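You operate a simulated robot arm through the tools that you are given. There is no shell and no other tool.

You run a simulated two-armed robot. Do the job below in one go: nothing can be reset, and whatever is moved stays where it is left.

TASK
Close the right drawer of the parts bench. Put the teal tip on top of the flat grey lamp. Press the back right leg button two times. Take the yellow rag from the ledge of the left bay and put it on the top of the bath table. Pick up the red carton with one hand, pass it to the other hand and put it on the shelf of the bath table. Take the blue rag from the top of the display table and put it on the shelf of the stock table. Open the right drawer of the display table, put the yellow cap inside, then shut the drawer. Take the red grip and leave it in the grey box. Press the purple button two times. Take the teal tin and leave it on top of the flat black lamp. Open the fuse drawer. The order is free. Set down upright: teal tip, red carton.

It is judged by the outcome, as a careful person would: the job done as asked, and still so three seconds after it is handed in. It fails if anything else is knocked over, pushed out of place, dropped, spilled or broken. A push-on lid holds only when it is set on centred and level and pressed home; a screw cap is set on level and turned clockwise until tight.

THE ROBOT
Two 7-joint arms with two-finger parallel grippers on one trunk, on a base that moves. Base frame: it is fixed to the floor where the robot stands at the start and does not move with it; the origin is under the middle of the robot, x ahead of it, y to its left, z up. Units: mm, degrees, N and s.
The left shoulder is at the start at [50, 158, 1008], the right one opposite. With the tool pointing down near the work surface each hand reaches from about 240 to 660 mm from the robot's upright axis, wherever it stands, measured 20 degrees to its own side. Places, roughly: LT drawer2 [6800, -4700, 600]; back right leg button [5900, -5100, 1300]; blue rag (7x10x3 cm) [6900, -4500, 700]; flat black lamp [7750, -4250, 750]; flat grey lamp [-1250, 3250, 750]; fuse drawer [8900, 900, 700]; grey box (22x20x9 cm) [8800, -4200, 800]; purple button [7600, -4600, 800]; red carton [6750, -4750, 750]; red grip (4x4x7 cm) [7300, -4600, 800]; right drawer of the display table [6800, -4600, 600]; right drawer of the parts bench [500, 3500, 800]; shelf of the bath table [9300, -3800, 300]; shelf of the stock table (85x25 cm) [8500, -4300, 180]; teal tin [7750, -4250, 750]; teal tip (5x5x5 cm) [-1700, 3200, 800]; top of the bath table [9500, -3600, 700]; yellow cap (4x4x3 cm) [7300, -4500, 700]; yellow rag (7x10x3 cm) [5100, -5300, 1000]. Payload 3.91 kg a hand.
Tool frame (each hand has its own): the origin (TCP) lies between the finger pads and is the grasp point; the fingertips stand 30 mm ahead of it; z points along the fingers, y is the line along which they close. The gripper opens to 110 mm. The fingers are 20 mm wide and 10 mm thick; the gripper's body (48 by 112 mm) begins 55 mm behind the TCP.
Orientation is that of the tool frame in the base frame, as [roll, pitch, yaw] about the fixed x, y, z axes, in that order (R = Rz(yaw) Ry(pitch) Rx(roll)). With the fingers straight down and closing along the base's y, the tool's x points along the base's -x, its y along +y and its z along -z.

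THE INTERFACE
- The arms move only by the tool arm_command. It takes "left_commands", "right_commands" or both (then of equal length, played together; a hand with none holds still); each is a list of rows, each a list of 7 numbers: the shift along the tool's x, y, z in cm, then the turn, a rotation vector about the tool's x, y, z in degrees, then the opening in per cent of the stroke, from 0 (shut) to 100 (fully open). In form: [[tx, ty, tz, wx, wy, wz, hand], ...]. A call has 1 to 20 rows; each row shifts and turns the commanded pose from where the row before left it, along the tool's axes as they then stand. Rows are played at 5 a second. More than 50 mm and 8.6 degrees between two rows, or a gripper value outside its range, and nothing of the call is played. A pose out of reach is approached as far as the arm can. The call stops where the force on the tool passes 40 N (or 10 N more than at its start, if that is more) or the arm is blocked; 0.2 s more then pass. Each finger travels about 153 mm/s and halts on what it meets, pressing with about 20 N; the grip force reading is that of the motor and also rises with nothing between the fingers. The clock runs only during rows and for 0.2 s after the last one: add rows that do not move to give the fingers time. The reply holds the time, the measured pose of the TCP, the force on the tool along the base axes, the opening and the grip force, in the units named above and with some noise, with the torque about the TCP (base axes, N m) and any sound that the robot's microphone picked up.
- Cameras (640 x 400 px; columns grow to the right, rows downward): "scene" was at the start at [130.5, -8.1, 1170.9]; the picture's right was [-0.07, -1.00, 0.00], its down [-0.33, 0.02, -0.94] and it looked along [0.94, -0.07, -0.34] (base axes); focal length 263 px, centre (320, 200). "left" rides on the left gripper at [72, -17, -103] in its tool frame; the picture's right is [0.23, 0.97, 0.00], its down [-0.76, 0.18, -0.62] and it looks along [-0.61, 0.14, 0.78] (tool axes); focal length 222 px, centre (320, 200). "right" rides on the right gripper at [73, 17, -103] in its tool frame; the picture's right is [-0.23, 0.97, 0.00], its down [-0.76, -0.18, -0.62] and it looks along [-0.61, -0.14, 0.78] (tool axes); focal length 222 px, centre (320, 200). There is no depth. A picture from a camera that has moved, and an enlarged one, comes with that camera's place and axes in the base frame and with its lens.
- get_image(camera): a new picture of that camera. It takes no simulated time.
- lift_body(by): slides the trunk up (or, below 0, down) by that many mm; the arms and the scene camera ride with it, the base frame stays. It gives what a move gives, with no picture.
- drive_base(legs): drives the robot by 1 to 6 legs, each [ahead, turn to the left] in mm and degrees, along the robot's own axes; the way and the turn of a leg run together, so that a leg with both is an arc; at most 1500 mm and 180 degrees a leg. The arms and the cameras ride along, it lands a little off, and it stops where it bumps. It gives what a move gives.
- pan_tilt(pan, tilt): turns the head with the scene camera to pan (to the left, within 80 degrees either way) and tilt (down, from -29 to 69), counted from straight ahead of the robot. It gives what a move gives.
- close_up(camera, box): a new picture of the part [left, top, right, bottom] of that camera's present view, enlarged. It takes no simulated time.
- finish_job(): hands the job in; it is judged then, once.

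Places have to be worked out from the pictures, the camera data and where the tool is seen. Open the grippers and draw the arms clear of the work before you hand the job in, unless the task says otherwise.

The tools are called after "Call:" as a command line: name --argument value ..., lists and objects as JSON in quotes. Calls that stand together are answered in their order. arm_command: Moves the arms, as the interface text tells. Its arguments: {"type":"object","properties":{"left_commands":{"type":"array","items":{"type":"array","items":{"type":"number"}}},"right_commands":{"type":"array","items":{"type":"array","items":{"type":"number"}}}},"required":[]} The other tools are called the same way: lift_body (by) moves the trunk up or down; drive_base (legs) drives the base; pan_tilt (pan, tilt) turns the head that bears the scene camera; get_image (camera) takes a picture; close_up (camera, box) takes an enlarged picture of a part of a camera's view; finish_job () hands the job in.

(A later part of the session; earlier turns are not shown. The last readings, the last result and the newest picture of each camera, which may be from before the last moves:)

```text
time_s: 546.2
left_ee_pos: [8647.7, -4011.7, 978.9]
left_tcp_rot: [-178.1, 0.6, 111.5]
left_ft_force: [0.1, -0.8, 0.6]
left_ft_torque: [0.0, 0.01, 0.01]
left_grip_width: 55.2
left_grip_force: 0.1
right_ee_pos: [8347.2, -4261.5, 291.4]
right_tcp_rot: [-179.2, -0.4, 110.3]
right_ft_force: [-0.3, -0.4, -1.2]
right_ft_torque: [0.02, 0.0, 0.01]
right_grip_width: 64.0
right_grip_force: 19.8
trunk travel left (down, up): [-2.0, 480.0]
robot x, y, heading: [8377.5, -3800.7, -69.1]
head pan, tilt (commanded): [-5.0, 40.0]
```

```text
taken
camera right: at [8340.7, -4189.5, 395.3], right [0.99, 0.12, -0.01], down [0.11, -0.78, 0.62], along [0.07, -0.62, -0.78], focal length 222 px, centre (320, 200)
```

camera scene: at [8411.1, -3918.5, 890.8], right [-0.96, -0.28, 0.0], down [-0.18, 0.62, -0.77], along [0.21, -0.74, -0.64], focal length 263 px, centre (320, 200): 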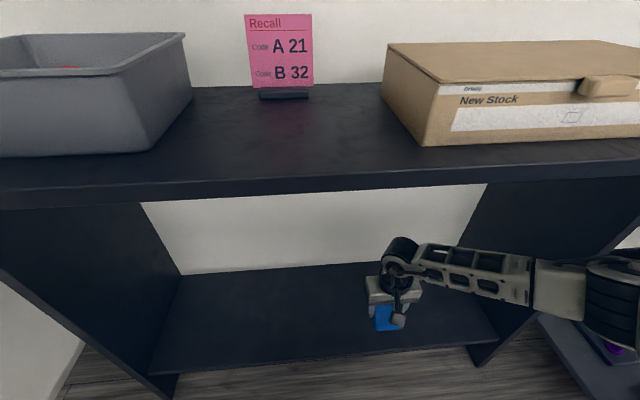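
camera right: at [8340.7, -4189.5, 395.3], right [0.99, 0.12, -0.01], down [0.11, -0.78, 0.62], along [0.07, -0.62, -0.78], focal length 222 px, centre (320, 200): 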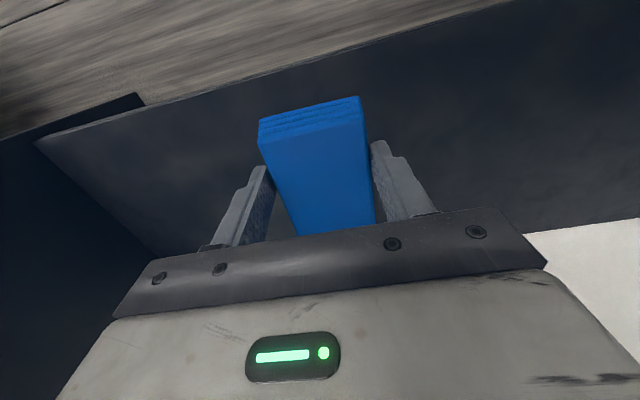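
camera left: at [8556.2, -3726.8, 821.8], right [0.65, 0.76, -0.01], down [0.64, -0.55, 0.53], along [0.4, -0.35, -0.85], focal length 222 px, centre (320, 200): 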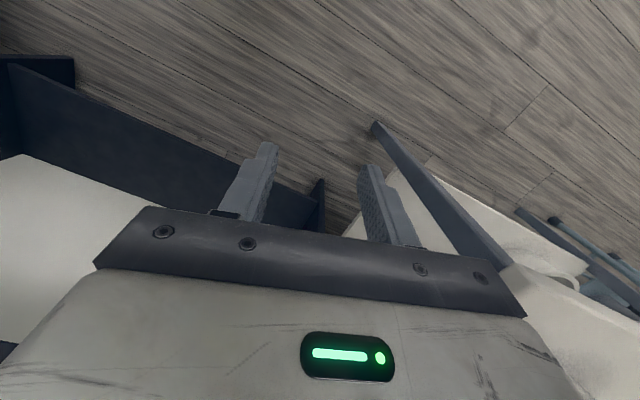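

The rag is over the shelf but near its front edge. Moving 50 mm deeper and lowering.

Call:
arm_command --right_commands '[[-1.7, 0, 0, 0, 0, 0, 0], [-1.7, 0, 0, 0, 0, 0, 0], [-1.6, 0, 0, 0, 0, 0, 0], [0, 0, 2.0, 0, 0, 0, 0], [0, 0, 2.0, 0, 0, 0, 0], [0, 0, 1.5, 0, 0, 0, 0], [0, 0, 0, 0, 0, 0, 0]]'

Call:
close_up --camera "scene" --box '[300, 200, 500, 360]'

Call:
get_image --camera "right"

```text
time_s: 547.8
left_ee_pos: [8647.0, -4010.5, 979.2]
left_tcp_rot: [-178.0, 0.8, 111.5]
left_ft_force: [-0.1, -0.3, 0.2]
left_ft_torque: [-0.02, 0.0, -0.01]
left_grip_width: 54.8
left_grip_force: 0.1
right_ee_pos: [8365.2, -4308.0, 238.4]
right_tcp_rot: [-179.3, -0.4, 110.2]
right_ft_force: [0.6, 0.0, 0.3]
right_ft_torque: [0.02, 0.01, 0.01]
right_grip_width: 64.1
right_grip_force: 20.2
trunk travel left (down, up): [-2.0, 480.0]
robot x, y, heading: [8375.4, -3799.1, -68.8]
head pan, tilt (commanded): [-5.0, 40.0]
```

```text
2.50 times, centred on (400, 280) of scene
camera zoom: at [8411.2, -3918.5, 890.8], right [-0.96, -0.28, 0.0], down [-0.18, 0.62, -0.77], along [0.21, -0.74, -0.64], focal length 658 px, centre (120, 0)
```

zoom: 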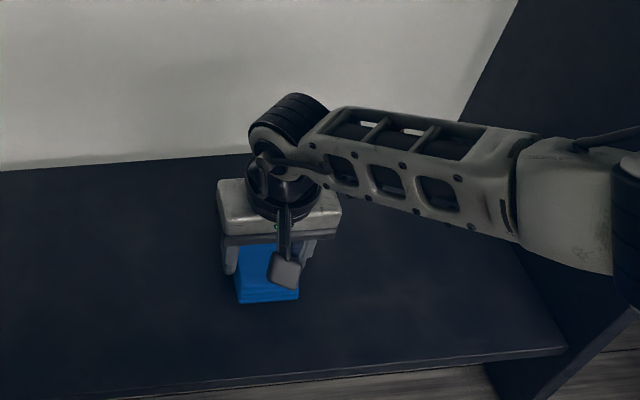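

```text
taken
camera right: at [8357.9, -4235.4, 340.5], right [0.99, 0.12, -0.01], down [0.11, -0.78, 0.62], along [0.07, -0.62, -0.78], focal length 222 px, centre (320, 200)
```

right: 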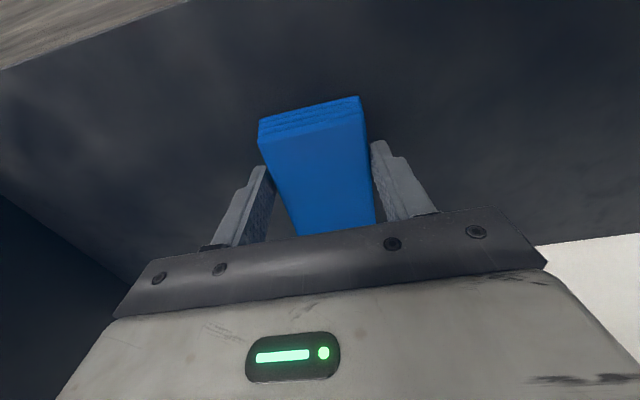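

Well inside the shelf. Lowering the last centimetres to contact.

Call:
arm_command --right_commands '[[0, 0, 0.7, 0, 0, 0, 0], [0, 0, 0.7, 0, 0, 0, 0], [0, 0, 0, 0, 0, 0, 0]]'

Call:
arm_command --right_commands '[[0, 0, 0.4, 0, 0, 0, 0], [0, 0, 0.3, 0, 0, 0, 0], [0, 0, 0, 0, 0, 0, 0]]'

```text
time_s: 548.6
left_ee_pos: [8647.8, -4011.1, 979.9]
left_tcp_rot: [-178.2, 0.7, 111.5]
left_ft_force: [-0.3, 0.2, 0.7]
left_ft_torque: [-0.01, 0.0, -0.04]
left_grip_width: 54.8
left_grip_force: 0.1
right_ee_pos: [8366.4, -4308.0, 224.3]
right_tcp_rot: [-179.2, -0.4, 110.3]
right_ft_force: [-0.2, -0.3, -0.4]
right_ft_torque: [-0.03, -0.01, -0.02]
right_grip_width: 64.1
right_grip_force: 20.2
trunk travel left (down, up): [-2.0, 480.0]
robot x, y, heading: [8375.4, -3798.2, -68.9]
head pan, tilt (commanded): [-5.0, 40.0]
```

```text
time_s: 549.4
left_ee_pos: [8648.5, -4009.9, 980.3]
left_tcp_rot: [-178.0, 0.8, 111.6]
left_ft_force: [-0.5, -0.4, 0.1]
left_ft_torque: [-0.02, -0.04, 0.01]
left_grip_width: 55.1
left_grip_force: 0.0
right_ee_pos: [8366.9, -4311.2, 218.4]
right_tcp_rot: [-179.3, -0.1, 110.3]
right_ft_force: [-0.5, 5.6, 26.0]
right_ft_torque: [0.23, -0.12, 0.01]
right_grip_width: 64.0
right_grip_force: 19.9
trunk travel left (down, up): [-2.0, 480.0]
robot x, y, heading: [8372.5, -3800.6, -69.1]
head pan, tilt (commanded): [-5.0, 40.0]
```

The rag is on the shelf (26 N contact). Easing off, opening wide and withdrawing upward.

Call:
arm_command --right_commands '[[0, 0, -0.2, 0, 0, 0, 0], [0, 0, 0, 0, 0, 0, 65], [0, 0, 0, 0, 0, 0, 80], [0, 0, 0, 0, 0, 0, 80], [0, 0, -1.5, 0, 0, 0, 80], [0, 0, -2, 0, 0, 0, 80], [0, 0, -2.5, 0, 0, 0, 80], [0, 0, -2.5, 0, 0, 0, 80]]'

Call:
get_image --camera "right"

Call:
get_image --camera "scene"

```text
time_s: 551.2
left_ee_pos: [8647.6, -4011.0, 979.8]
left_tcp_rot: [-178.1, 0.7, 111.5]
left_ft_force: [0.0, -0.1, -0.5]
left_ft_torque: [0.02, 0.01, 0.0]
left_grip_width: 55.0
left_grip_force: 0.0
right_ee_pos: [8365.9, -4312.2, 302.5]
right_tcp_rot: [-179.3, -0.4, 110.2]
right_ft_force: [0.2, 1.2, 0.2]
right_ft_torque: [0.0, 0.01, -0.01]
right_grip_width: 88.0
right_grip_force: 0.1
trunk travel left (down, up): [-2.0, 480.0]
robot x, y, heading: [8376.6, -3795.6, -69.0]
head pan, tilt (commanded): [-5.0, 40.0]
```

```text
taken
camera right: at [8359.5, -4238.8, 405.8], right [0.99, 0.12, -0.01], down [0.11, -0.78, 0.62], along [0.07, -0.62, -0.78], focal length 222 px, centre (320, 200)
```

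right: 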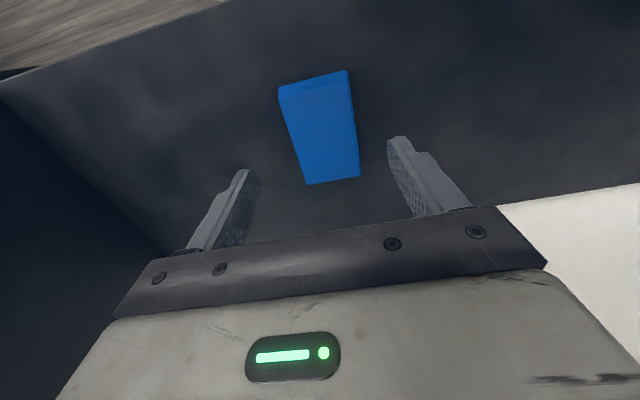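

```text
taken
camera scene: at [8411.2, -3918.5, 890.8], right [-0.96, -0.28, 0.0], down [-0.18, 0.62, -0.77], along [0.21, -0.74, -0.64], focal length 263 px, centre (320, 200)
```

scene: 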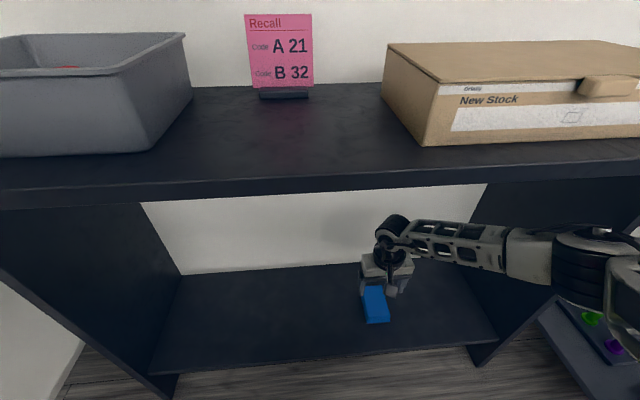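

The blue rag lies on the stock shelf. Backing out along the same diagonal, then raising everything.

Call:
drive_base --legs '[[0, 8.8], [-500, 0], [0, -8.8]]'

Call:
arm_command --right_commands '[[0.9, -0.1, -4.4, 0, 0, 0, 80], [0.9, -0.1, -4.4, 0, 0, 0, 80], [0.9, -0.1, -4.4, 0, 0, 0, 80], [0.9, -0.1, -4.4, 0, 0, 0, 80], [0.9, -0.1, -4.4, 0, 0, 0, 80], [0.9, -0.1, -4.4, 0, 0, 0, 80], [0.9, -0.1, -4.4, 0, 0, 0, 80], [0.9, -0.1, -4.4, 0, 0, 0, 80], [0.9, -0.1, -4.4, 0, 0, 0, 80], [0.9, -0.1, -4.4, 0, 0, 0, 80]]'

Call:
lift_body --by 398

Call:
pan_tilt --pan 0 --tilt 25

Call:
get_image --camera "scene"

```text
time_s: 555.4
left_ee_pos: [8404.5, -3583.6, 980.1]
left_tcp_rot: [-178.1, 0.6, 111.9]
left_ft_force: [-0.9, 0.2, 0.2]
left_ft_torque: [0.04, 0.03, 0.03]
left_grip_width: 55.1
left_grip_force: 0.0
right_ee_pos: [8125.4, -3887.1, 302.2]
right_tcp_rot: [-179.1, -0.4, 110.6]
right_ft_force: [-0.4, -1.0, -0.7]
right_ft_torque: [0.01, 0.01, -0.02]
right_grip_width: 87.9
right_grip_force: 0.0
trunk travel left (down, up): [-2.0, 480.0]
robot x, y, heading: [8130.3, -3375.0, -68.6]
head pan, tilt (commanded): [-5.0, 40.0]
```

```text
time_s: 557.6
left_ee_pos: [8404.1, -3583.8, 978.9]
left_tcp_rot: [-178.1, 0.7, 111.9]
left_ft_force: [-0.4, -0.1, 0.5]
left_ft_torque: [0.0, 0.0, -0.02]
left_grip_width: 55.1
left_grip_force: 0.2
right_ee_pos: [8091.6, -3807.5, 742.1]
right_tcp_rot: [-179.1, -0.4, 110.6]
right_ft_force: [1.0, 0.0, -0.9]
right_ft_torque: [-0.02, -0.03, -0.01]
right_grip_width: 88.0
right_grip_force: 0.0
trunk travel left (down, up): [-2.0, 480.0]
robot x, y, heading: [8127.8, -3374.1, -68.7]
head pan, tilt (commanded): [-5.0, 40.0]
```

```text
time_s: 561.4
left_ee_pos: [8404.6, -3582.9, 1377.5]
left_tcp_rot: [-178.1, 0.7, 111.8]
left_ft_force: [-0.8, -0.3, 0.0]
left_ft_torque: [0.04, 0.0, 0.0]
left_grip_width: 55.0
left_grip_force: 0.1
right_ee_pos: [8090.2, -3807.8, 1140.2]
right_tcp_rot: [-179.2, -0.4, 110.6]
right_ft_force: [0.2, -0.1, -0.3]
right_ft_torque: [0.05, 0.03, 0.02]
right_grip_width: 87.9
right_grip_force: 0.1
trunk travel left (down, up): [-400.0, 82.0]
robot x, y, heading: [8133.1, -3371.0, -68.5]
head pan, tilt (commanded): [-5.0, 40.0]
```

```text
time_s: 562.2
left_ee_pos: [8403.8, -3583.2, 1377.3]
left_tcp_rot: [-178.0, 0.7, 111.9]
left_ft_force: [0.1, -1.0, -0.6]
left_ft_torque: [0.0, 0.0, 0.03]
left_grip_width: 55.1
left_grip_force: 0.1
right_ee_pos: [8091.2, -3806.6, 1141.1]
right_tcp_rot: [-179.1, -0.4, 110.6]
right_ft_force: [-0.2, 0.5, -0.3]
right_ft_torque: [0.02, 0.01, -0.04]
right_grip_width: 87.8
right_grip_force: 0.0
trunk travel left (down, up): [-400.0, 82.0]
robot x, y, heading: [8133.1, -3372.4, -68.4]
head pan, tilt (commanded): [0.0, 25.0]
```

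```text
taken
camera scene: at [8176.8, -3496.8, 1312.1], right [-0.93, -0.36, 0.0], down [-0.15, 0.39, -0.91], along [0.33, -0.84, -0.42], focal length 263 px, centre (320, 200)
```

scene: 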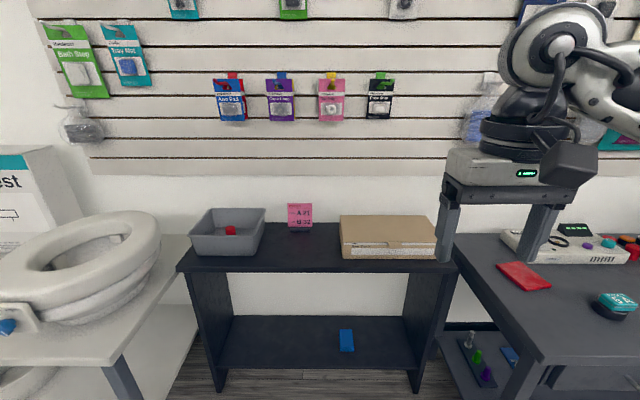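

All placements so far look right. Next the red carton: driving back along the aisle to the right part of the display table.

Call:
arm_command --left_commands '[[-1.5, 0, 4, 0, 0, 0, 80], [-1.5, 0, 4, 0, 0, 0, 80], [-1.5, 0, 4, 0, 0, 0, 80], [-1.5, 0, 4, 0, 0, 0, 80], [-1.5, 0, 4, 0, 0, 0, 80]]'

Call:
drive_base --legs '[[-150, 0], [0, -90.7], [800, 0], [790, 0], [0, 90], [300, 0]]'

Call:
pan_tilt --pan -15 --tilt 38

Call:
get_image --camera "scene"

Call:
get_image --camera "right"

```text
time_s: 563.4
left_ee_pos: [8427.2, -3659.2, 1180.1]
left_tcp_rot: [-178.0, 0.7, 112.0]
left_ft_force: [-0.8, 0.1, -0.2]
left_ft_torque: [-0.02, -0.04, 0.01]
left_grip_width: 87.7
left_grip_force: 0.1
right_ee_pos: [8091.0, -3808.8, 1140.4]
right_tcp_rot: [-179.2, -0.4, 110.7]
right_ft_force: [0.7, -0.8, 0.1]
right_ft_torque: [0.0, 0.01, -0.01]
right_grip_width: 87.8
right_grip_force: 0.0
trunk travel left (down, up): [-400.0, 82.0]
robot x, y, heading: [8133.0, -3372.2, -68.6]
head pan, tilt (commanded): [0.0, 25.0]
```

```text
time_s: 581.9
left_ee_pos: [6929.2, -4273.7, 1180.2]
left_tcp_rot: [-178.1, 0.7, 108.0]
left_ft_force: [-0.1, 0.5, 1.2]
left_ft_torque: [0.02, 0.0, -0.02]
left_grip_width: 88.1
left_grip_force: 0.1
right_ee_pos: [6584.4, -4399.4, 1139.5]
right_tcp_rot: [-179.2, -0.4, 106.9]
right_ft_force: [0.3, 0.5, -0.5]
right_ft_torque: [0.07, -0.03, 0.03]
right_grip_width: 88.1
right_grip_force: 0.0
trunk travel left (down, up): [-400.0, 82.0]
robot x, y, heading: [6653.7, -3964.7, -72.6]
head pan, tilt (commanded): [0.0, 25.0]
```

```text
time_s: 582.7
left_ee_pos: [6929.2, -4272.8, 1180.4]
left_tcp_rot: [-178.0, 0.6, 108.0]
left_ft_force: [0.5, 0.0, -0.5]
left_ft_torque: [0.0, -0.04, 0.0]
left_grip_width: 88.0
left_grip_force: 0.1
right_ee_pos: [6583.4, -4399.0, 1140.9]
right_tcp_rot: [-179.1, -0.3, 106.8]
right_ft_force: [-0.2, -0.4, 1.0]
right_ft_torque: [-0.05, 0.0, -0.02]
right_grip_width: 88.2
right_grip_force: 0.0
trunk travel left (down, up): [-400.0, 82.0]
robot x, y, heading: [6649.1, -3967.8, -72.6]
head pan, tilt (commanded): [-15.0, 38.0]
```

```text
taken
camera scene: at [6666.3, -4092.8, 1291.8], right [-1.0, -0.05, 0.0], down [-0.03, 0.61, -0.79], along [0.04, -0.79, -0.62], focal length 263 px, centre (320, 200)
```

scene: 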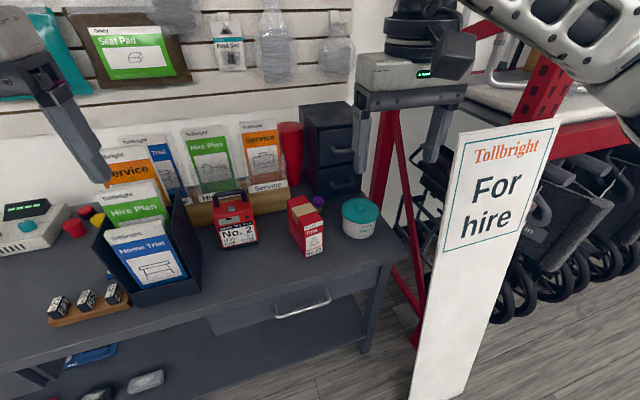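

```text
taken
camera right: at [6580.9, -4324.2, 1243.6], right [1.0, 0.06, -0.01], down [0.06, -0.78, 0.62], along [0.03, -0.62, -0.78], focal length 222 px, centre (320, 200)
```

right: 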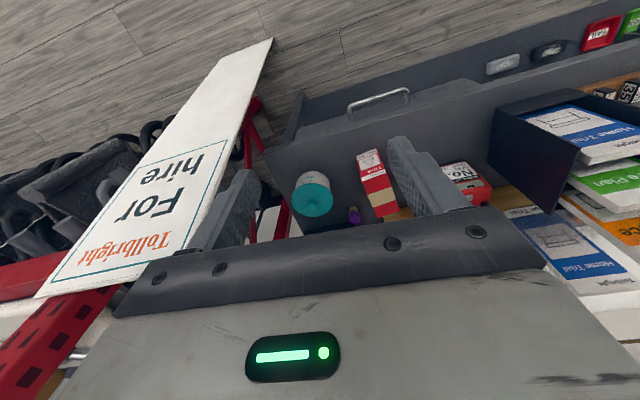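

The sign board would be close to my right elbow here, so I'll shift left to v≈4940, from where the right hand can reach the carton with the elbow clear of the sign.

Call:
drive_base --legs '[[0, 38.8], [251, 0], [0, -35.3]]'

Call:
pan_tilt --pan -30 --tilt 40

Call:
get_image --camera "scene"

Call:
get_image --camera "right"

```text
time_s: 588.0
left_ee_pos: [7150.3, -4385.4, 1181.0]
left_tcp_rot: [-178.1, 0.7, 112.1]
left_ft_force: [0.4, 0.2, 0.2]
left_ft_torque: [0.03, 0.01, 0.01]
left_grip_width: 87.9
left_grip_force: 0.1
right_ee_pos: [6815.2, -4534.2, 1140.1]
right_tcp_rot: [-179.3, -0.5, 110.8]
right_ft_force: [0.7, 0.5, -0.5]
right_ft_torque: [-0.02, -0.03, 0.0]
right_grip_width: 88.1
right_grip_force: 0.1
trunk travel left (down, up): [-400.0, 82.0]
robot x, y, heading: [6852.2, -4100.1, -68.3]
head pan, tilt (commanded): [-15.0, 38.0]
```

```text
time_s: 588.7
left_ee_pos: [7150.1, -4384.7, 1180.2]
left_tcp_rot: [-178.0, 0.7, 112.1]
left_ft_force: [-0.9, 0.0, 0.3]
left_ft_torque: [0.01, 0.01, 0.02]
left_grip_width: 88.1
left_grip_force: 0.1
right_ee_pos: [6814.9, -4533.7, 1140.9]
right_tcp_rot: [-179.2, -0.2, 110.7]
right_ft_force: [-0.5, -1.1, -0.4]
right_ft_torque: [0.01, -0.05, -0.01]
right_grip_width: 88.0
right_grip_force: 0.1
trunk travel left (down, up): [-400.0, 82.0]
robot x, y, heading: [6851.4, -4095.9, -68.4]
head pan, tilt (commanded): [-30.0, 40.0]
```

```text
taken
camera scene: at [6853.3, -4221.2, 1288.8], right [-0.99, 0.15, 0.0], down [0.09, 0.64, -0.77], along [-0.11, -0.76, -0.64], focal length 263 px, centre (320, 200)
```

scene: 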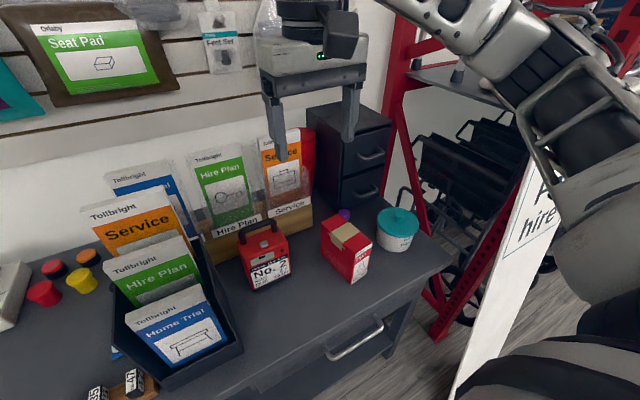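

```text
taken
camera right: at [6806.8, -4459.8, 1243.7], right [0.99, 0.13, -0.01], down [0.11, -0.78, 0.62], along [0.07, -0.62, -0.78], focal length 222 px, centre (320, 200)
```

right: 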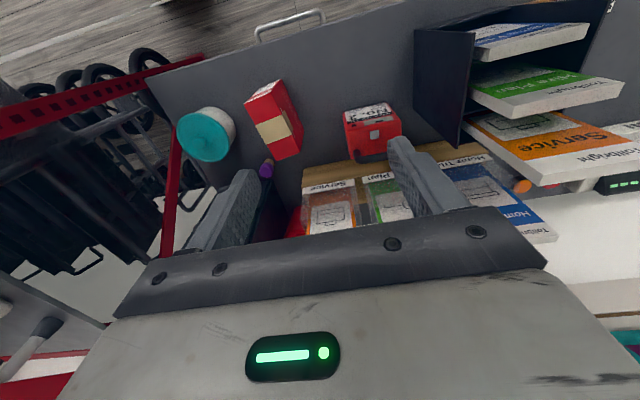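

Zooming in on the carton from both cameras to get its pose.

Call:
close_up --camera "scene" --box '[290, 190, 430, 300]'

Call:
close_up --camera "right" --box '[200, 60, 360, 180]'

```text
3.64 times, centred on (360, 245) of scene
camera zoom: at [6853.3, -4221.2, 1288.8], right [-0.99, 0.15, 0.0], down [0.09, 0.64, -0.77], along [-0.11, -0.76, -0.64], focal length 958 px, centre (174, 36)
```

zoom: 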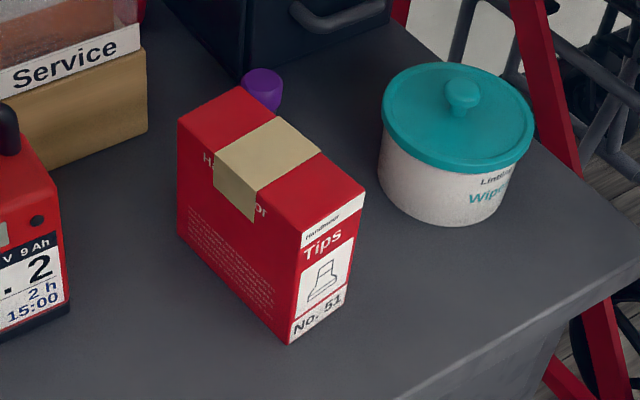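

```text
3.33 times, centred on (280, 120) of right
camera zoom: at [6806.8, -4459.8, 1243.7], right [0.99, 0.13, -0.01], down [0.11, -0.78, 0.62], along [0.07, -0.62, -0.78], focal length 740 px, centre (453, 467)
```

zoom: 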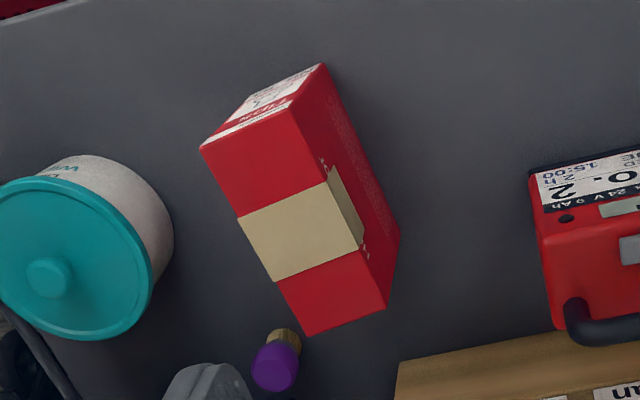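

The carton measures ~118×55×120 mm, centre (6729, −4628), top z≈839, its long axis 9° off my fore-aft. I'll grip it across its 55 mm width, 30 mm beyond its centre, leaving the near end free for the left hand. Moving above it.

Call:
arm_command --right_commands '[[0, 0, 0, 0, 0, -4.75, 85], [0, 0, 0, 0, 0, -4.75, 85], [-1.7, -3.05, 0, 0, 0, 0, 85], [-1.7, -3.05, 0, 0, 0, 0, 85], [-1.7, -3.05, 0, 0, 0, 0, 85], [-1.7, -3.05, 0, 0, 0, 0, 85], [0, 0, 3.8, 0, 0, 0, 85], [0, 0, 3.8, 0, 0, 0, 85], [0, 0, 3.8, 0, 0, 0, 85], [0, 0, 3.8, 0, 0, 0, 85], [0, 0, 3.8, 0, 0, 0, 85], [0, 0, 0, 0, 0, 0, 85]]'

Call:
get_image --camera "right"

Call:
get_image --camera "scene"

```text
time_s: 591.3
left_ee_pos: [7150.1, -4385.2, 1179.9]
left_tcp_rot: [-178.1, 0.6, 112.2]
left_ft_force: [0.3, -0.3, 0.8]
left_ft_torque: [0.0, -0.02, 0.01]
left_grip_width: 87.9
left_grip_force: 0.0
right_ee_pos: [6742.6, -4655.3, 949.9]
right_tcp_rot: [-179.3, -0.5, 120.3]
right_ft_force: [-0.2, 0.4, -0.3]
right_ft_torque: [-0.01, -0.03, -0.05]
right_grip_width: 93.4
right_grip_force: 0.1
trunk travel left (down, up): [-400.0, 82.0]
robot x, y, heading: [6852.2, -4101.2, -68.5]
head pan, tilt (commanded): [-30.0, 40.0]
```

```text
taken
camera right: at [6721.9, -4584.3, 1053.1], right [0.96, 0.3, -0.01], down [0.24, -0.75, 0.62], along [0.17, -0.59, -0.79], focal length 222 px, centre (320, 200)
```

right: 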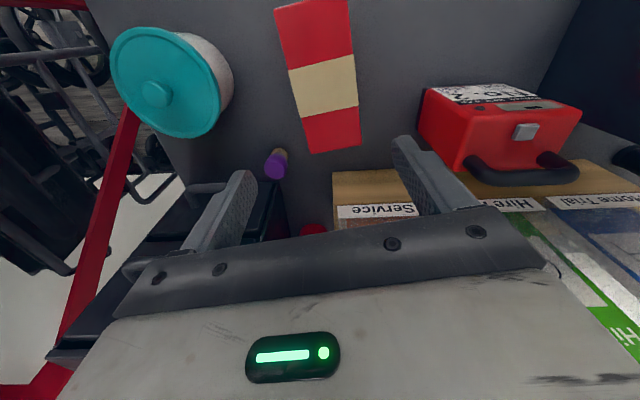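

```text
taken
camera scene: at [6853.3, -4221.1, 1288.8], right [-0.99, 0.15, 0.0], down [0.09, 0.64, -0.77], along [-0.11, -0.76, -0.64], focal length 263 px, centre (320, 200)
```

scene: 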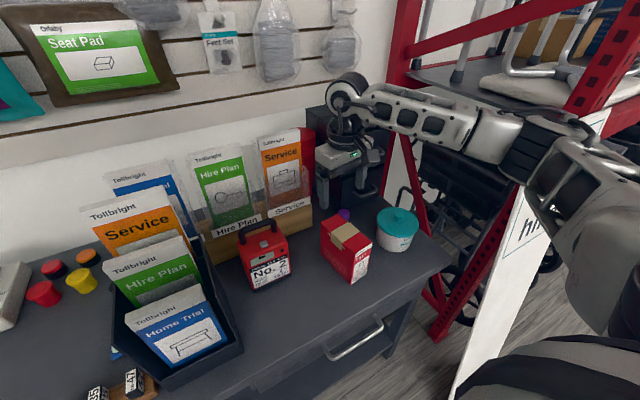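

The hand is aligned with the carton; it needs 10 mm left. Correcting and descending around it to z≈814.

Call:
arm_command --right_commands '[[0, 1.0, 1.5, 0, 0, 0, 72], [0, 0, 3, 0, 0, 0, 72], [0, 0, 3, 0, 0, 0, 72], [0, 0, 0, 0, 0, 0, 72]]'

Call:
get_image --camera "right"

Call:
close_up --camera "scene" --box '[290, 170, 430, 290]'

```text
time_s: 592.3
left_ee_pos: [7150.6, -4385.4, 1180.3]
left_tcp_rot: [-178.1, 0.8, 112.1]
left_ft_force: [-1.1, 0.1, -0.1]
left_ft_torque: [0.0, 0.01, -0.01]
left_grip_width: 88.0
left_grip_force: 0.1
right_ee_pos: [6751.8, -4648.6, 876.7]
right_tcp_rot: [-179.2, -0.4, 120.3]
right_ft_force: [0.3, -0.4, -0.5]
right_ft_torque: [-0.01, 0.03, 0.0]
right_grip_width: 79.4
right_grip_force: 0.1
trunk travel left (down, up): [-400.0, 82.0]
robot x, y, heading: [6856.9, -4098.7, -68.6]
head pan, tilt (commanded): [-30.0, 40.0]
```

```text
taken
camera right: at [6732.1, -4578.1, 980.0], right [0.96, 0.3, -0.01], down [0.24, -0.75, 0.62], along [0.17, -0.59, -0.79], focal length 222 px, centre (320, 200)
```

right: 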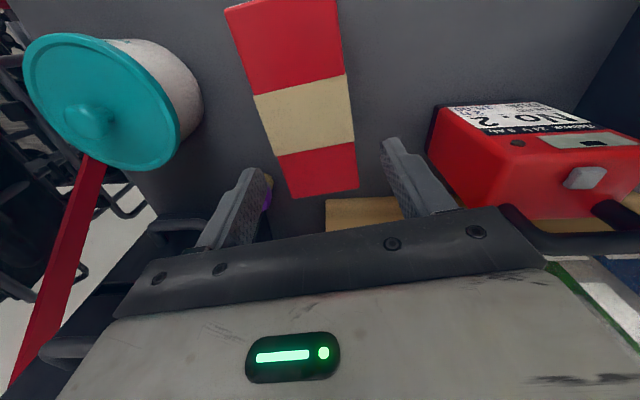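

```text
3.33 times, centred on (360, 230) of scene
camera zoom: at [6853.2, -4221.1, 1288.8], right [-0.99, 0.15, 0.0], down [0.09, 0.64, -0.77], along [-0.11, -0.76, -0.64], focal length 878 px, centre (187, 100)
```

zoom: 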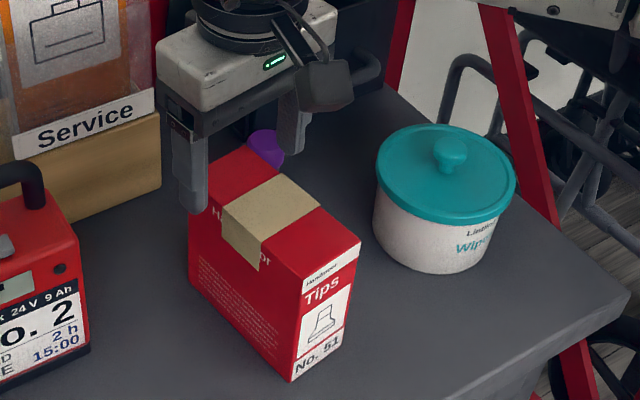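

Centred. Descending the last 62 mm and closing on the carton.

Call:
arm_command --right_commands '[[0, 0, 2.1, 0, 0, 0, 72], [0, 0, 2.1, 0, 0, 0, 72], [0, 0, 2.0, 0, 0, 0, 72], [0, 0, 0, 0, 0, 0, 72], [0, 0, 0, 0, 0, 0, 40], [0, 0, 0, 0, 0, 0, 10], [0, 0, 0, 0, 0, 0, 0], [0, 0, 0, 0, 0, 0, 0]]'

Call:
get_image --camera "right"

Call:
close_up --camera "scene" --box '[290, 170, 430, 290]'

```text
time_s: 594.1
left_ee_pos: [7149.9, -4384.3, 1180.1]
left_tcp_rot: [-178.1, 0.8, 112.1]
left_ft_force: [-0.4, 1.2, 0.0]
left_ft_torque: [-0.04, -0.01, 0.03]
left_grip_width: 87.8
left_grip_force: 0.0
right_ee_pos: [6750.5, -4646.9, 812.5]
right_tcp_rot: [-179.2, -0.6, 120.3]
right_ft_force: [-1.1, -0.3, 0.3]
right_ft_torque: [-0.14, -0.06, -0.05]
right_grip_width: 54.9
right_grip_force: 19.9
trunk travel left (down, up): [-400.0, 82.0]
robot x, y, heading: [6850.4, -4097.8, -68.7]
head pan, tilt (commanded): [-30.0, 40.0]
```

```text
taken
camera right: at [6730.6, -4576.4, 916.8], right [0.96, 0.3, -0.01], down [0.24, -0.75, 0.62], along [0.17, -0.59, -0.79], focal length 222 px, centre (320, 200)
```

right: 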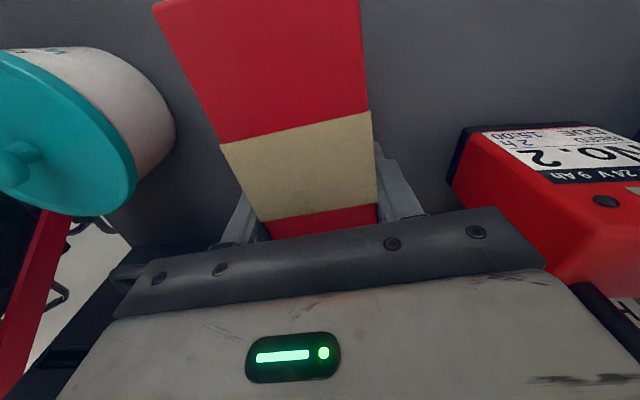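

```text
3.33 times, centred on (360, 230) of scene
camera zoom: at [6853.2, -4221.2, 1288.8], right [-0.99, 0.15, 0.0], down [0.09, 0.64, -0.77], along [-0.11, -0.76, -0.64], focal length 878 px, centre (187, 100)
```

zoom: 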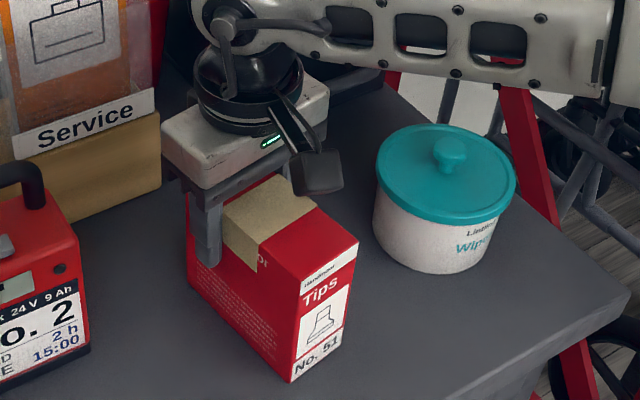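

Carton gripped (55 mm). Lifting slowly and checking that it stays level.

Call:
arm_command --right_commands '[[0, 0, -0.5, 0, 0, 0, 0], [0, 0, -0.5, 0, 0, 0, 0], [0, 0, -0.7, 0, 0, 0, 0], [0, 0, -1.0, 0, 0, 0, 0], [0, 0, 0, 0, 0, 0, 0]]'

Call:
close_up --camera "scene" --box '[290, 170, 430, 290]'

```text
time_s: 595.3
left_ee_pos: [7151.2, -4385.2, 1179.2]
left_tcp_rot: [-178.2, 0.8, 112.0]
left_ft_force: [-0.7, 0.2, -0.3]
left_ft_torque: [-0.02, -0.04, 0.0]
left_grip_width: 88.0
left_grip_force: 0.0
right_ee_pos: [6749.6, -4648.5, 841.2]
right_tcp_rot: [-179.3, -0.5, 120.2]
right_ft_force: [0.0, 0.7, -2.2]
right_ft_torque: [-0.04, -0.05, 0.01]
right_grip_width: 55.0
right_grip_force: 20.2
trunk travel left (down, up): [-400.0, 82.0]
robot x, y, heading: [6850.3, -4097.0, -68.4]
head pan, tilt (commanded): [-30.0, 40.0]
```

```text
3.33 times, centred on (360, 230) of scene
camera zoom: at [6853.2, -4221.4, 1288.8], right [-0.99, 0.15, 0.0], down [0.09, 0.64, -0.77], along [-0.11, -0.76, -0.64], focal length 878 px, centre (187, 100)
```

zoom: 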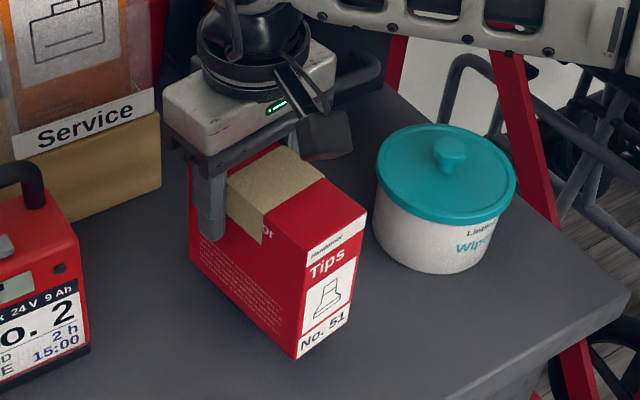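

Level and light (~2 N). Lifting it higher, then backing the base away from the table.

Call:
arm_command --right_commands '[[0, 0, -1.5, 0, 0, 0, 0], [0, 0, -2, 0, 0, 0, 0], [0, 0, -2, 0, 0, 0, 0], [0, 0, -2, 0, 0, 0, 0], [0, 0, -2, 0, 0, 0, 0], [0, 0, -2, 0, 0, 0, 0], [0, 0, -2, 0, 0, 0, 0], [0, 0, -2, 0, 0, 0, 0], [0, 0, -2, 0, 0, 0, 0], [0, 0, -2, 0, 0, 0, 0], [0, 0, -2, 0, 0, 0, 0], [0, 0, -2, 0, 0, 0, 0], [0, 0, -2, 0, 0, 0, 0], [0, 0, -2, 0, 0, 0, 0], [0, 0, -2, 0, 0, 0, 0]]'

Call:
drive_base --legs '[[-450, 0]]'

Call:
get_image --camera "right"

Call:
get_image --camera "scene"

```text
time_s: 598.5
left_ee_pos: [7151.7, -4384.9, 1178.6]
left_tcp_rot: [-178.1, 0.8, 112.1]
left_ft_force: [-0.3, 0.0, 0.5]
left_ft_torque: [-0.03, -0.03, 0.01]
left_grip_width: 88.0
left_grip_force: 0.0
right_ee_pos: [6751.0, -4649.6, 1136.5]
right_tcp_rot: [-179.3, -0.5, 120.3]
right_ft_force: [0.4, -0.2, -2.5]
right_ft_torque: [-0.06, -0.06, -0.03]
right_grip_width: 55.0
right_grip_force: 20.2
trunk travel left (down, up): [-400.0, 82.0]
robot x, y, heading: [6855.1, -4095.5, -68.5]
head pan, tilt (commanded): [-30.0, 40.0]
```

```text
time_s: 601.2
left_ee_pos: [6987.9, -3971.7, 1179.7]
left_tcp_rot: [-178.1, 0.7, 112.6]
left_ft_force: [-0.8, -0.1, -0.7]
left_ft_torque: [-0.04, 0.01, -0.01]
left_grip_width: 88.2
left_grip_force: 0.0
right_ee_pos: [6591.3, -4238.5, 1136.1]
right_tcp_rot: [-179.3, -0.5, 120.9]
right_ft_force: [0.2, -0.2, -2.6]
right_ft_torque: [-0.05, -0.04, -0.04]
right_grip_width: 54.9
right_grip_force: 19.8
trunk travel left (down, up): [-400.0, 82.0]
robot x, y, heading: [6690.9, -3688.8, -67.8]
head pan, tilt (commanded): [-30.0, 40.0]
```

```text
taken
camera right: at [6570.4, -4168.2, 1239.8], right [0.95, 0.3, -0.01], down [0.25, -0.75, 0.62], along [0.18, -0.59, -0.79], focal length 222 px, centre (320, 200)
```

right: 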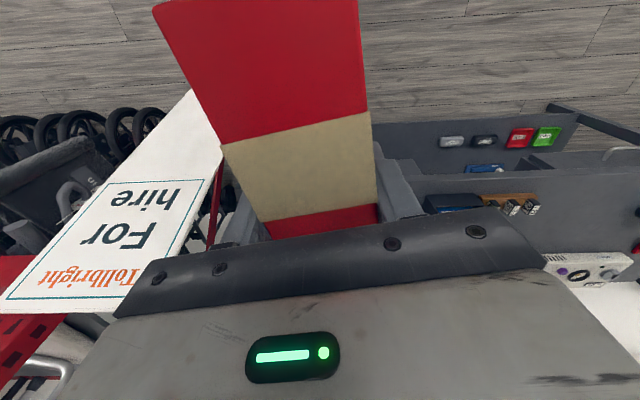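

```text
taken
camera scene: at [6688.9, -3809.4, 1288.8], right [-0.99, 0.14, 0.0], down [0.09, 0.64, -0.77], along [-0.1, -0.76, -0.64], focal length 263 px, centre (320, 200)
```

scene: 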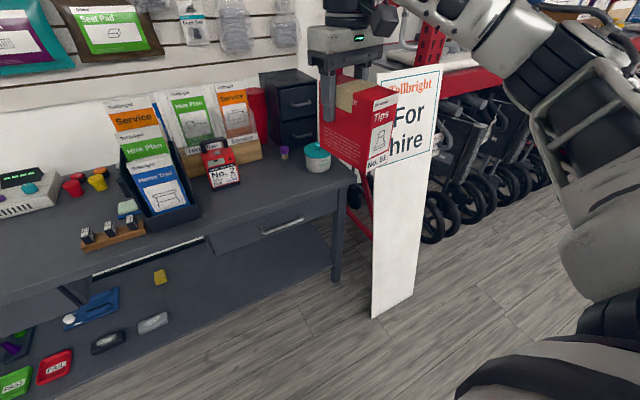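

The carton hangs level in the right hand in open space. For the hand-over I'll bring it in front of me: ~560 mm ahead, 60 mm right, z≈1000.

Call:
arm_command --right_commands '[[0, 0, 0, 0, 0, 4.3, 0], [0, 0, 0, 0, 0, 4.4, 0], [-0.74, 2.0, 1.13, 0, 0, 0, 0], [-0.74, 2.0, 1.13, 0, 0, 0, 0], [-0.74, 2.0, 1.13, 0, 0, 0, 0], [-0.74, 2.0, 1.13, 0, 0, 0, 0], [-0.74, 2.0, 1.13, 0, 0, 0, 0], [-0.74, 2.0, 1.13, 0, 0, 0, 0], [-0.74, 2.0, 1.13, 0, 0, 0, 0], [-0.74, 2.0, 1.13, 0, 0, 0, 0], [-0.74, 2.0, 1.13, 0, 0, 0, 0], [-0.74, 2.0, 1.13, 0, 0, 0, 0], [-0.74, 2.0, 1.13, 0, 0, 0, 0], [-0.74, 2.0, 1.13, 0, 0, 0, 0], [0, 0, 0, 0, 0, 0, 0]]'

Call:
pan_tilt --pan 0 --tilt 30

Call:
get_image --camera "scene"

Call:
get_image --camera "left"

```text
time_s: 604.4
left_ee_pos: [6987.5, -3969.8, 1179.4]
left_tcp_rot: [-178.1, 0.6, 112.6]
left_ft_force: [-0.2, 0.4, -0.1]
left_ft_torque: [0.01, -0.01, -0.01]
left_grip_width: 87.9
left_grip_force: 0.0
right_ee_pos: [6846.7, -4230.5, 998.1]
right_tcp_rot: [-179.2, -0.4, 112.2]
right_ft_force: [-0.4, -0.3, -2.1]
right_ft_torque: [-0.06, -0.03, 0.02]
right_grip_width: 54.9
right_grip_force: 20.3
trunk travel left (down, up): [-400.0, 82.0]
robot x, y, heading: [6686.9, -3690.0, -67.8]
head pan, tilt (commanded): [-30.0, 40.0]
```

```text
time_s: 605.4
left_ee_pos: [6987.7, -3970.6, 1180.9]
left_tcp_rot: [-178.1, 0.6, 112.6]
left_ft_force: [-0.4, -0.1, -0.1]
left_ft_torque: [0.02, 0.0, -0.02]
left_grip_width: 88.1
left_grip_force: 0.2
right_ee_pos: [6846.1, -4230.4, 996.9]
right_tcp_rot: [-179.2, -0.4, 112.1]
right_ft_force: [0.5, 0.2, -2.0]
right_ft_torque: [-0.03, -0.01, 0.02]
right_grip_width: 55.0
right_grip_force: 19.9
trunk travel left (down, up): [-400.0, 82.0]
robot x, y, heading: [6692.3, -3687.9, -68.0]
head pan, tilt (commanded): [0.0, 30.0]
```

```text
taken
camera scene: at [6734.8, -3809.4, 1304.1], right [-0.93, -0.38, 0.0], down [-0.19, 0.46, -0.87], along [0.33, -0.8, -0.5], focal length 263 px, centre (320, 200)
```

scene: 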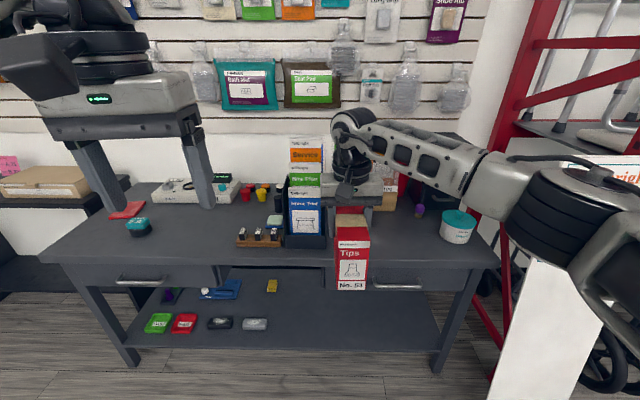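

```text
taken
camera left: at [6948.1, -3907.5, 1282.6], right [0.81, 0.58, -0.04], down [0.47, -0.62, 0.63], along [0.34, -0.52, -0.78], focal length 222 px, centre (320, 200)
```

left: 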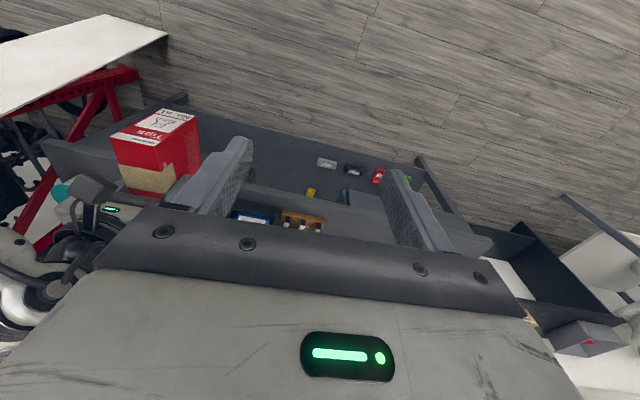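

Carton is in place (centre ~533 ahead, 59 right, top z≈1024). Now I tilt the left hand 55° forward-down and lower it to approach height on the left side.

Call:
arm_command --left_commands '[[-0.43, 0, 3.06, -1.9, -7.86, 0, 80], [0, 0, 3.09, 0, -7.86, 0, 80], [0.42, 0, 3.06, 0, -7.86, 0, 80], [0.83, 0, 2.98, 0, -7.86, 0, 80], [1.23, 0, 2.83, 0, -7.86, 0, 80], [1.6, 0, 2.64, 0, -7.86, 0, 80], [1.95, 0, 2.4, 0, -7.86, 0, 80], [0, 0, 0, 0, 0, 0, 80]]'

Call:
get_image --camera "scene"

Call:
get_image --camera "left"

```text
time_s: 607.2
left_ee_pos: [6986.4, -4005.9, 971.3]
left_tcp_rot: [-178.2, 54.2, 112.9]
left_ft_force: [0.5, -0.2, -0.5]
left_ft_torque: [0.04, -0.02, -0.03]
left_grip_width: 88.1
left_grip_force: 0.1
left hand out of reach, approached as far as the arm can: row 7
right_ee_pos: [6847.1, -4229.6, 997.6]
right_tcp_rot: [-179.2, -0.3, 112.2]
right_ft_force: [0.1, -0.3, -2.2]
right_ft_torque: [-0.08, -0.01, -0.01]
right_grip_width: 54.7
right_grip_force: 20.2
trunk travel left (down, up): [-400.0, 82.0]
robot x, y, heading: [6689.1, -3686.4, -67.4]
head pan, tilt (commanded): [0.0, 30.0]
```

```text
taken
camera scene: at [6735.3, -3809.0, 1304.1], right [-0.93, -0.38, 0.0], down [-0.19, 0.46, -0.87], along [0.33, -0.8, -0.5], focal length 263 px, centre (320, 200)
```

scene: 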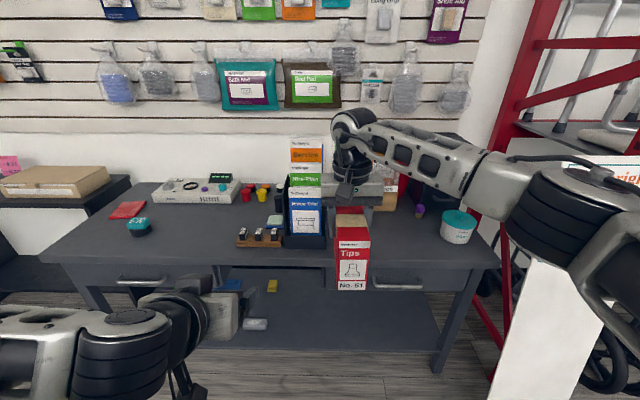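

```text
taken
camera left: at [6925.5, -3893.8, 973.4], right [0.85, 0.48, -0.2], down [0.16, 0.13, 0.98], along [0.49, -0.87, 0.03], focal length 222 px, centre (320, 200)
```

left: 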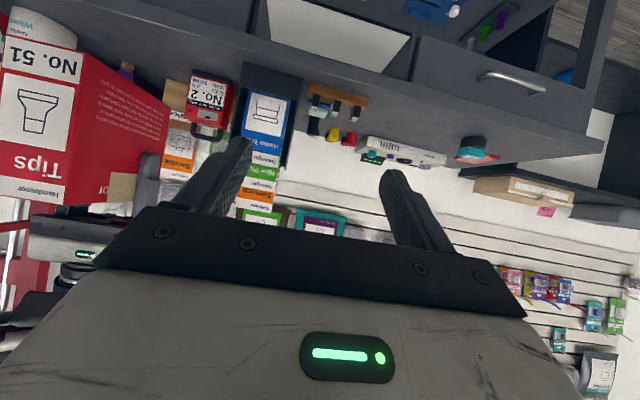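

The left hand is at approach height. Sliding it right to line up behind the carton.

Call:
arm_command --left_commands '[[0, -2.65, 0, 0, 0, 0, 85], [0, -2.65, 0, 0, 0, 0, 85], [0, -2.65, 0, 0, 0, 0, 85], [0, -2.65, 0, 0, 0, 0, 85], [0, -2.65, 0, 0, 0, 0, 85], [0, -2.65, 0, 0, 0, 0, 85], [0, -2.65, 0, 0, 0, 0, 85], [0, -2.4, 0, 0, 0, 0, 85], [0, 0, 0, 0, 0, 0, 85]]'

Call:
get_image --camera "scene"

Call:
get_image --camera "left"

```text
time_s: 609.2
left_ee_pos: [6807.9, -4081.4, 966.5]
left_tcp_rot: [-179.9, 55.7, 112.9]
left_ft_force: [-0.5, 0.2, -0.9]
left_ft_torque: [0.02, 0.0, 0.0]
left_grip_width: 93.6
left_grip_force: 0.0
right_ee_pos: [6846.2, -4229.4, 997.9]
right_tcp_rot: [-179.2, -0.5, 112.2]
right_ft_force: [-0.5, -0.5, -2.4]
right_ft_torque: [-0.04, -0.02, 0.03]
right_grip_width: 55.0
right_grip_force: 19.5
trunk travel left (down, up): [-400.0, 82.0]
robot x, y, heading: [6688.7, -3690.6, -67.6]
head pan, tilt (commanded): [0.0, 30.0]
```

```text
taken
camera scene: at [6735.0, -3809.3, 1304.1], right [-0.93, -0.38, 0.0], down [-0.19, 0.46, -0.87], along [0.33, -0.8, -0.5], focal length 263 px, centre (320, 200)
```

scene: 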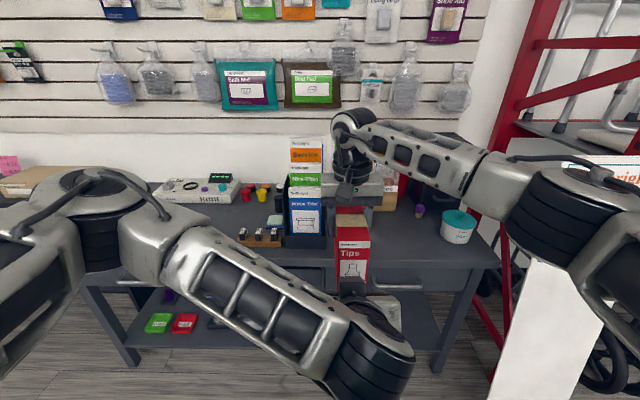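

```text
taken
camera left: at [6742.7, -3972.0, 964.2], right [0.85, 0.5, -0.19], down [0.13, 0.15, 0.98], along [0.51, -0.86, 0.06], focal length 222 px, centre (320, 200)
```

left: 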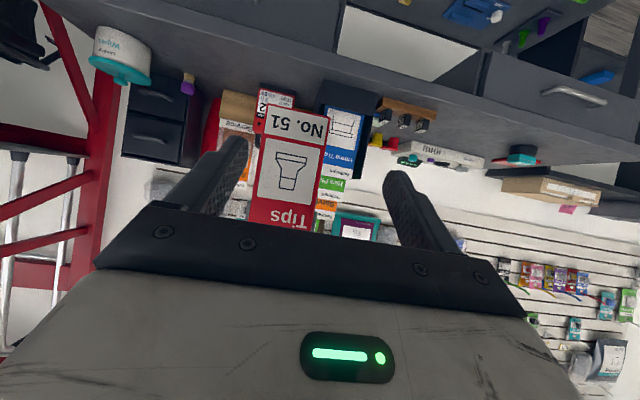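

Shifting 21 mm right to line up exactly, then advancing 94 mm so the left fingers straddle the near half of the carton.

Call:
arm_command --left_commands '[[0, -1.05, 0, 0, 0, 0, 85], [0, -1.05, 0, 0, 0, 0, 85], [-1.06, 0, 1.55, 0, 0, 0, 85], [-1.06, 0, 1.55, 0, 0, 0, 85], [0, 0, 0, 0, 0, 0, 85]]'

Call:
get_image --camera "left"

Call:
get_image --camera "right"

```text
time_s: 610.4
left_ee_pos: [6801.5, -4125.0, 964.7]
left_tcp_rot: [-179.9, 55.7, 112.7]
left_ft_force: [-0.4, 0.0, 0.0]
left_ft_torque: [0.01, 0.0, 0.0]
left_grip_width: 93.2
left_grip_force: 0.1
right_ee_pos: [6847.3, -4230.6, 997.4]
right_tcp_rot: [-179.2, -0.4, 112.2]
right_ft_force: [0.5, 0.1, -1.0]
right_ft_torque: [-0.02, -0.01, -0.02]
right_grip_width: 54.9
right_grip_force: 19.8
trunk travel left (down, up): [-400.0, 82.0]
robot x, y, heading: [6687.3, -3685.6, -67.9]
head pan, tilt (commanded): [0.0, 30.0]
```

```text
taken
camera left: at [6738.5, -4015.0, 963.2], right [0.85, 0.5, -0.19], down [0.13, 0.15, 0.98], along [0.51, -0.86, 0.06], focal length 222 px, centre (320, 200)
```

left: 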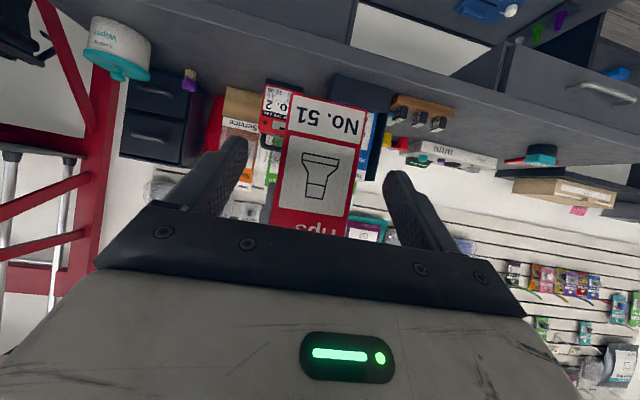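

```text
taken
camera right: at [6836.2, -4156.7, 1101.0], right [0.99, 0.16, -0.01], down [0.13, -0.77, 0.62], along [0.09, -0.61, -0.78], focal length 222 px, centre (320, 200)
```

right: 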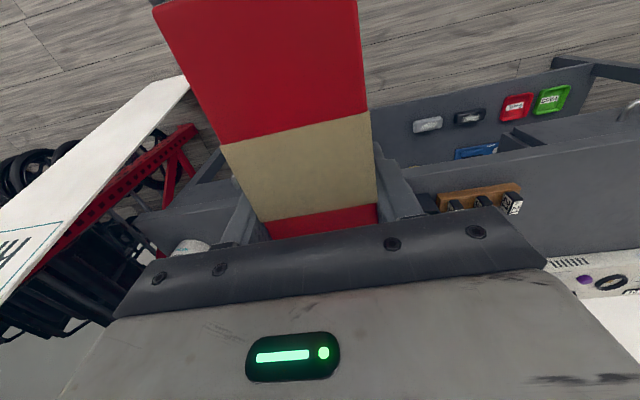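

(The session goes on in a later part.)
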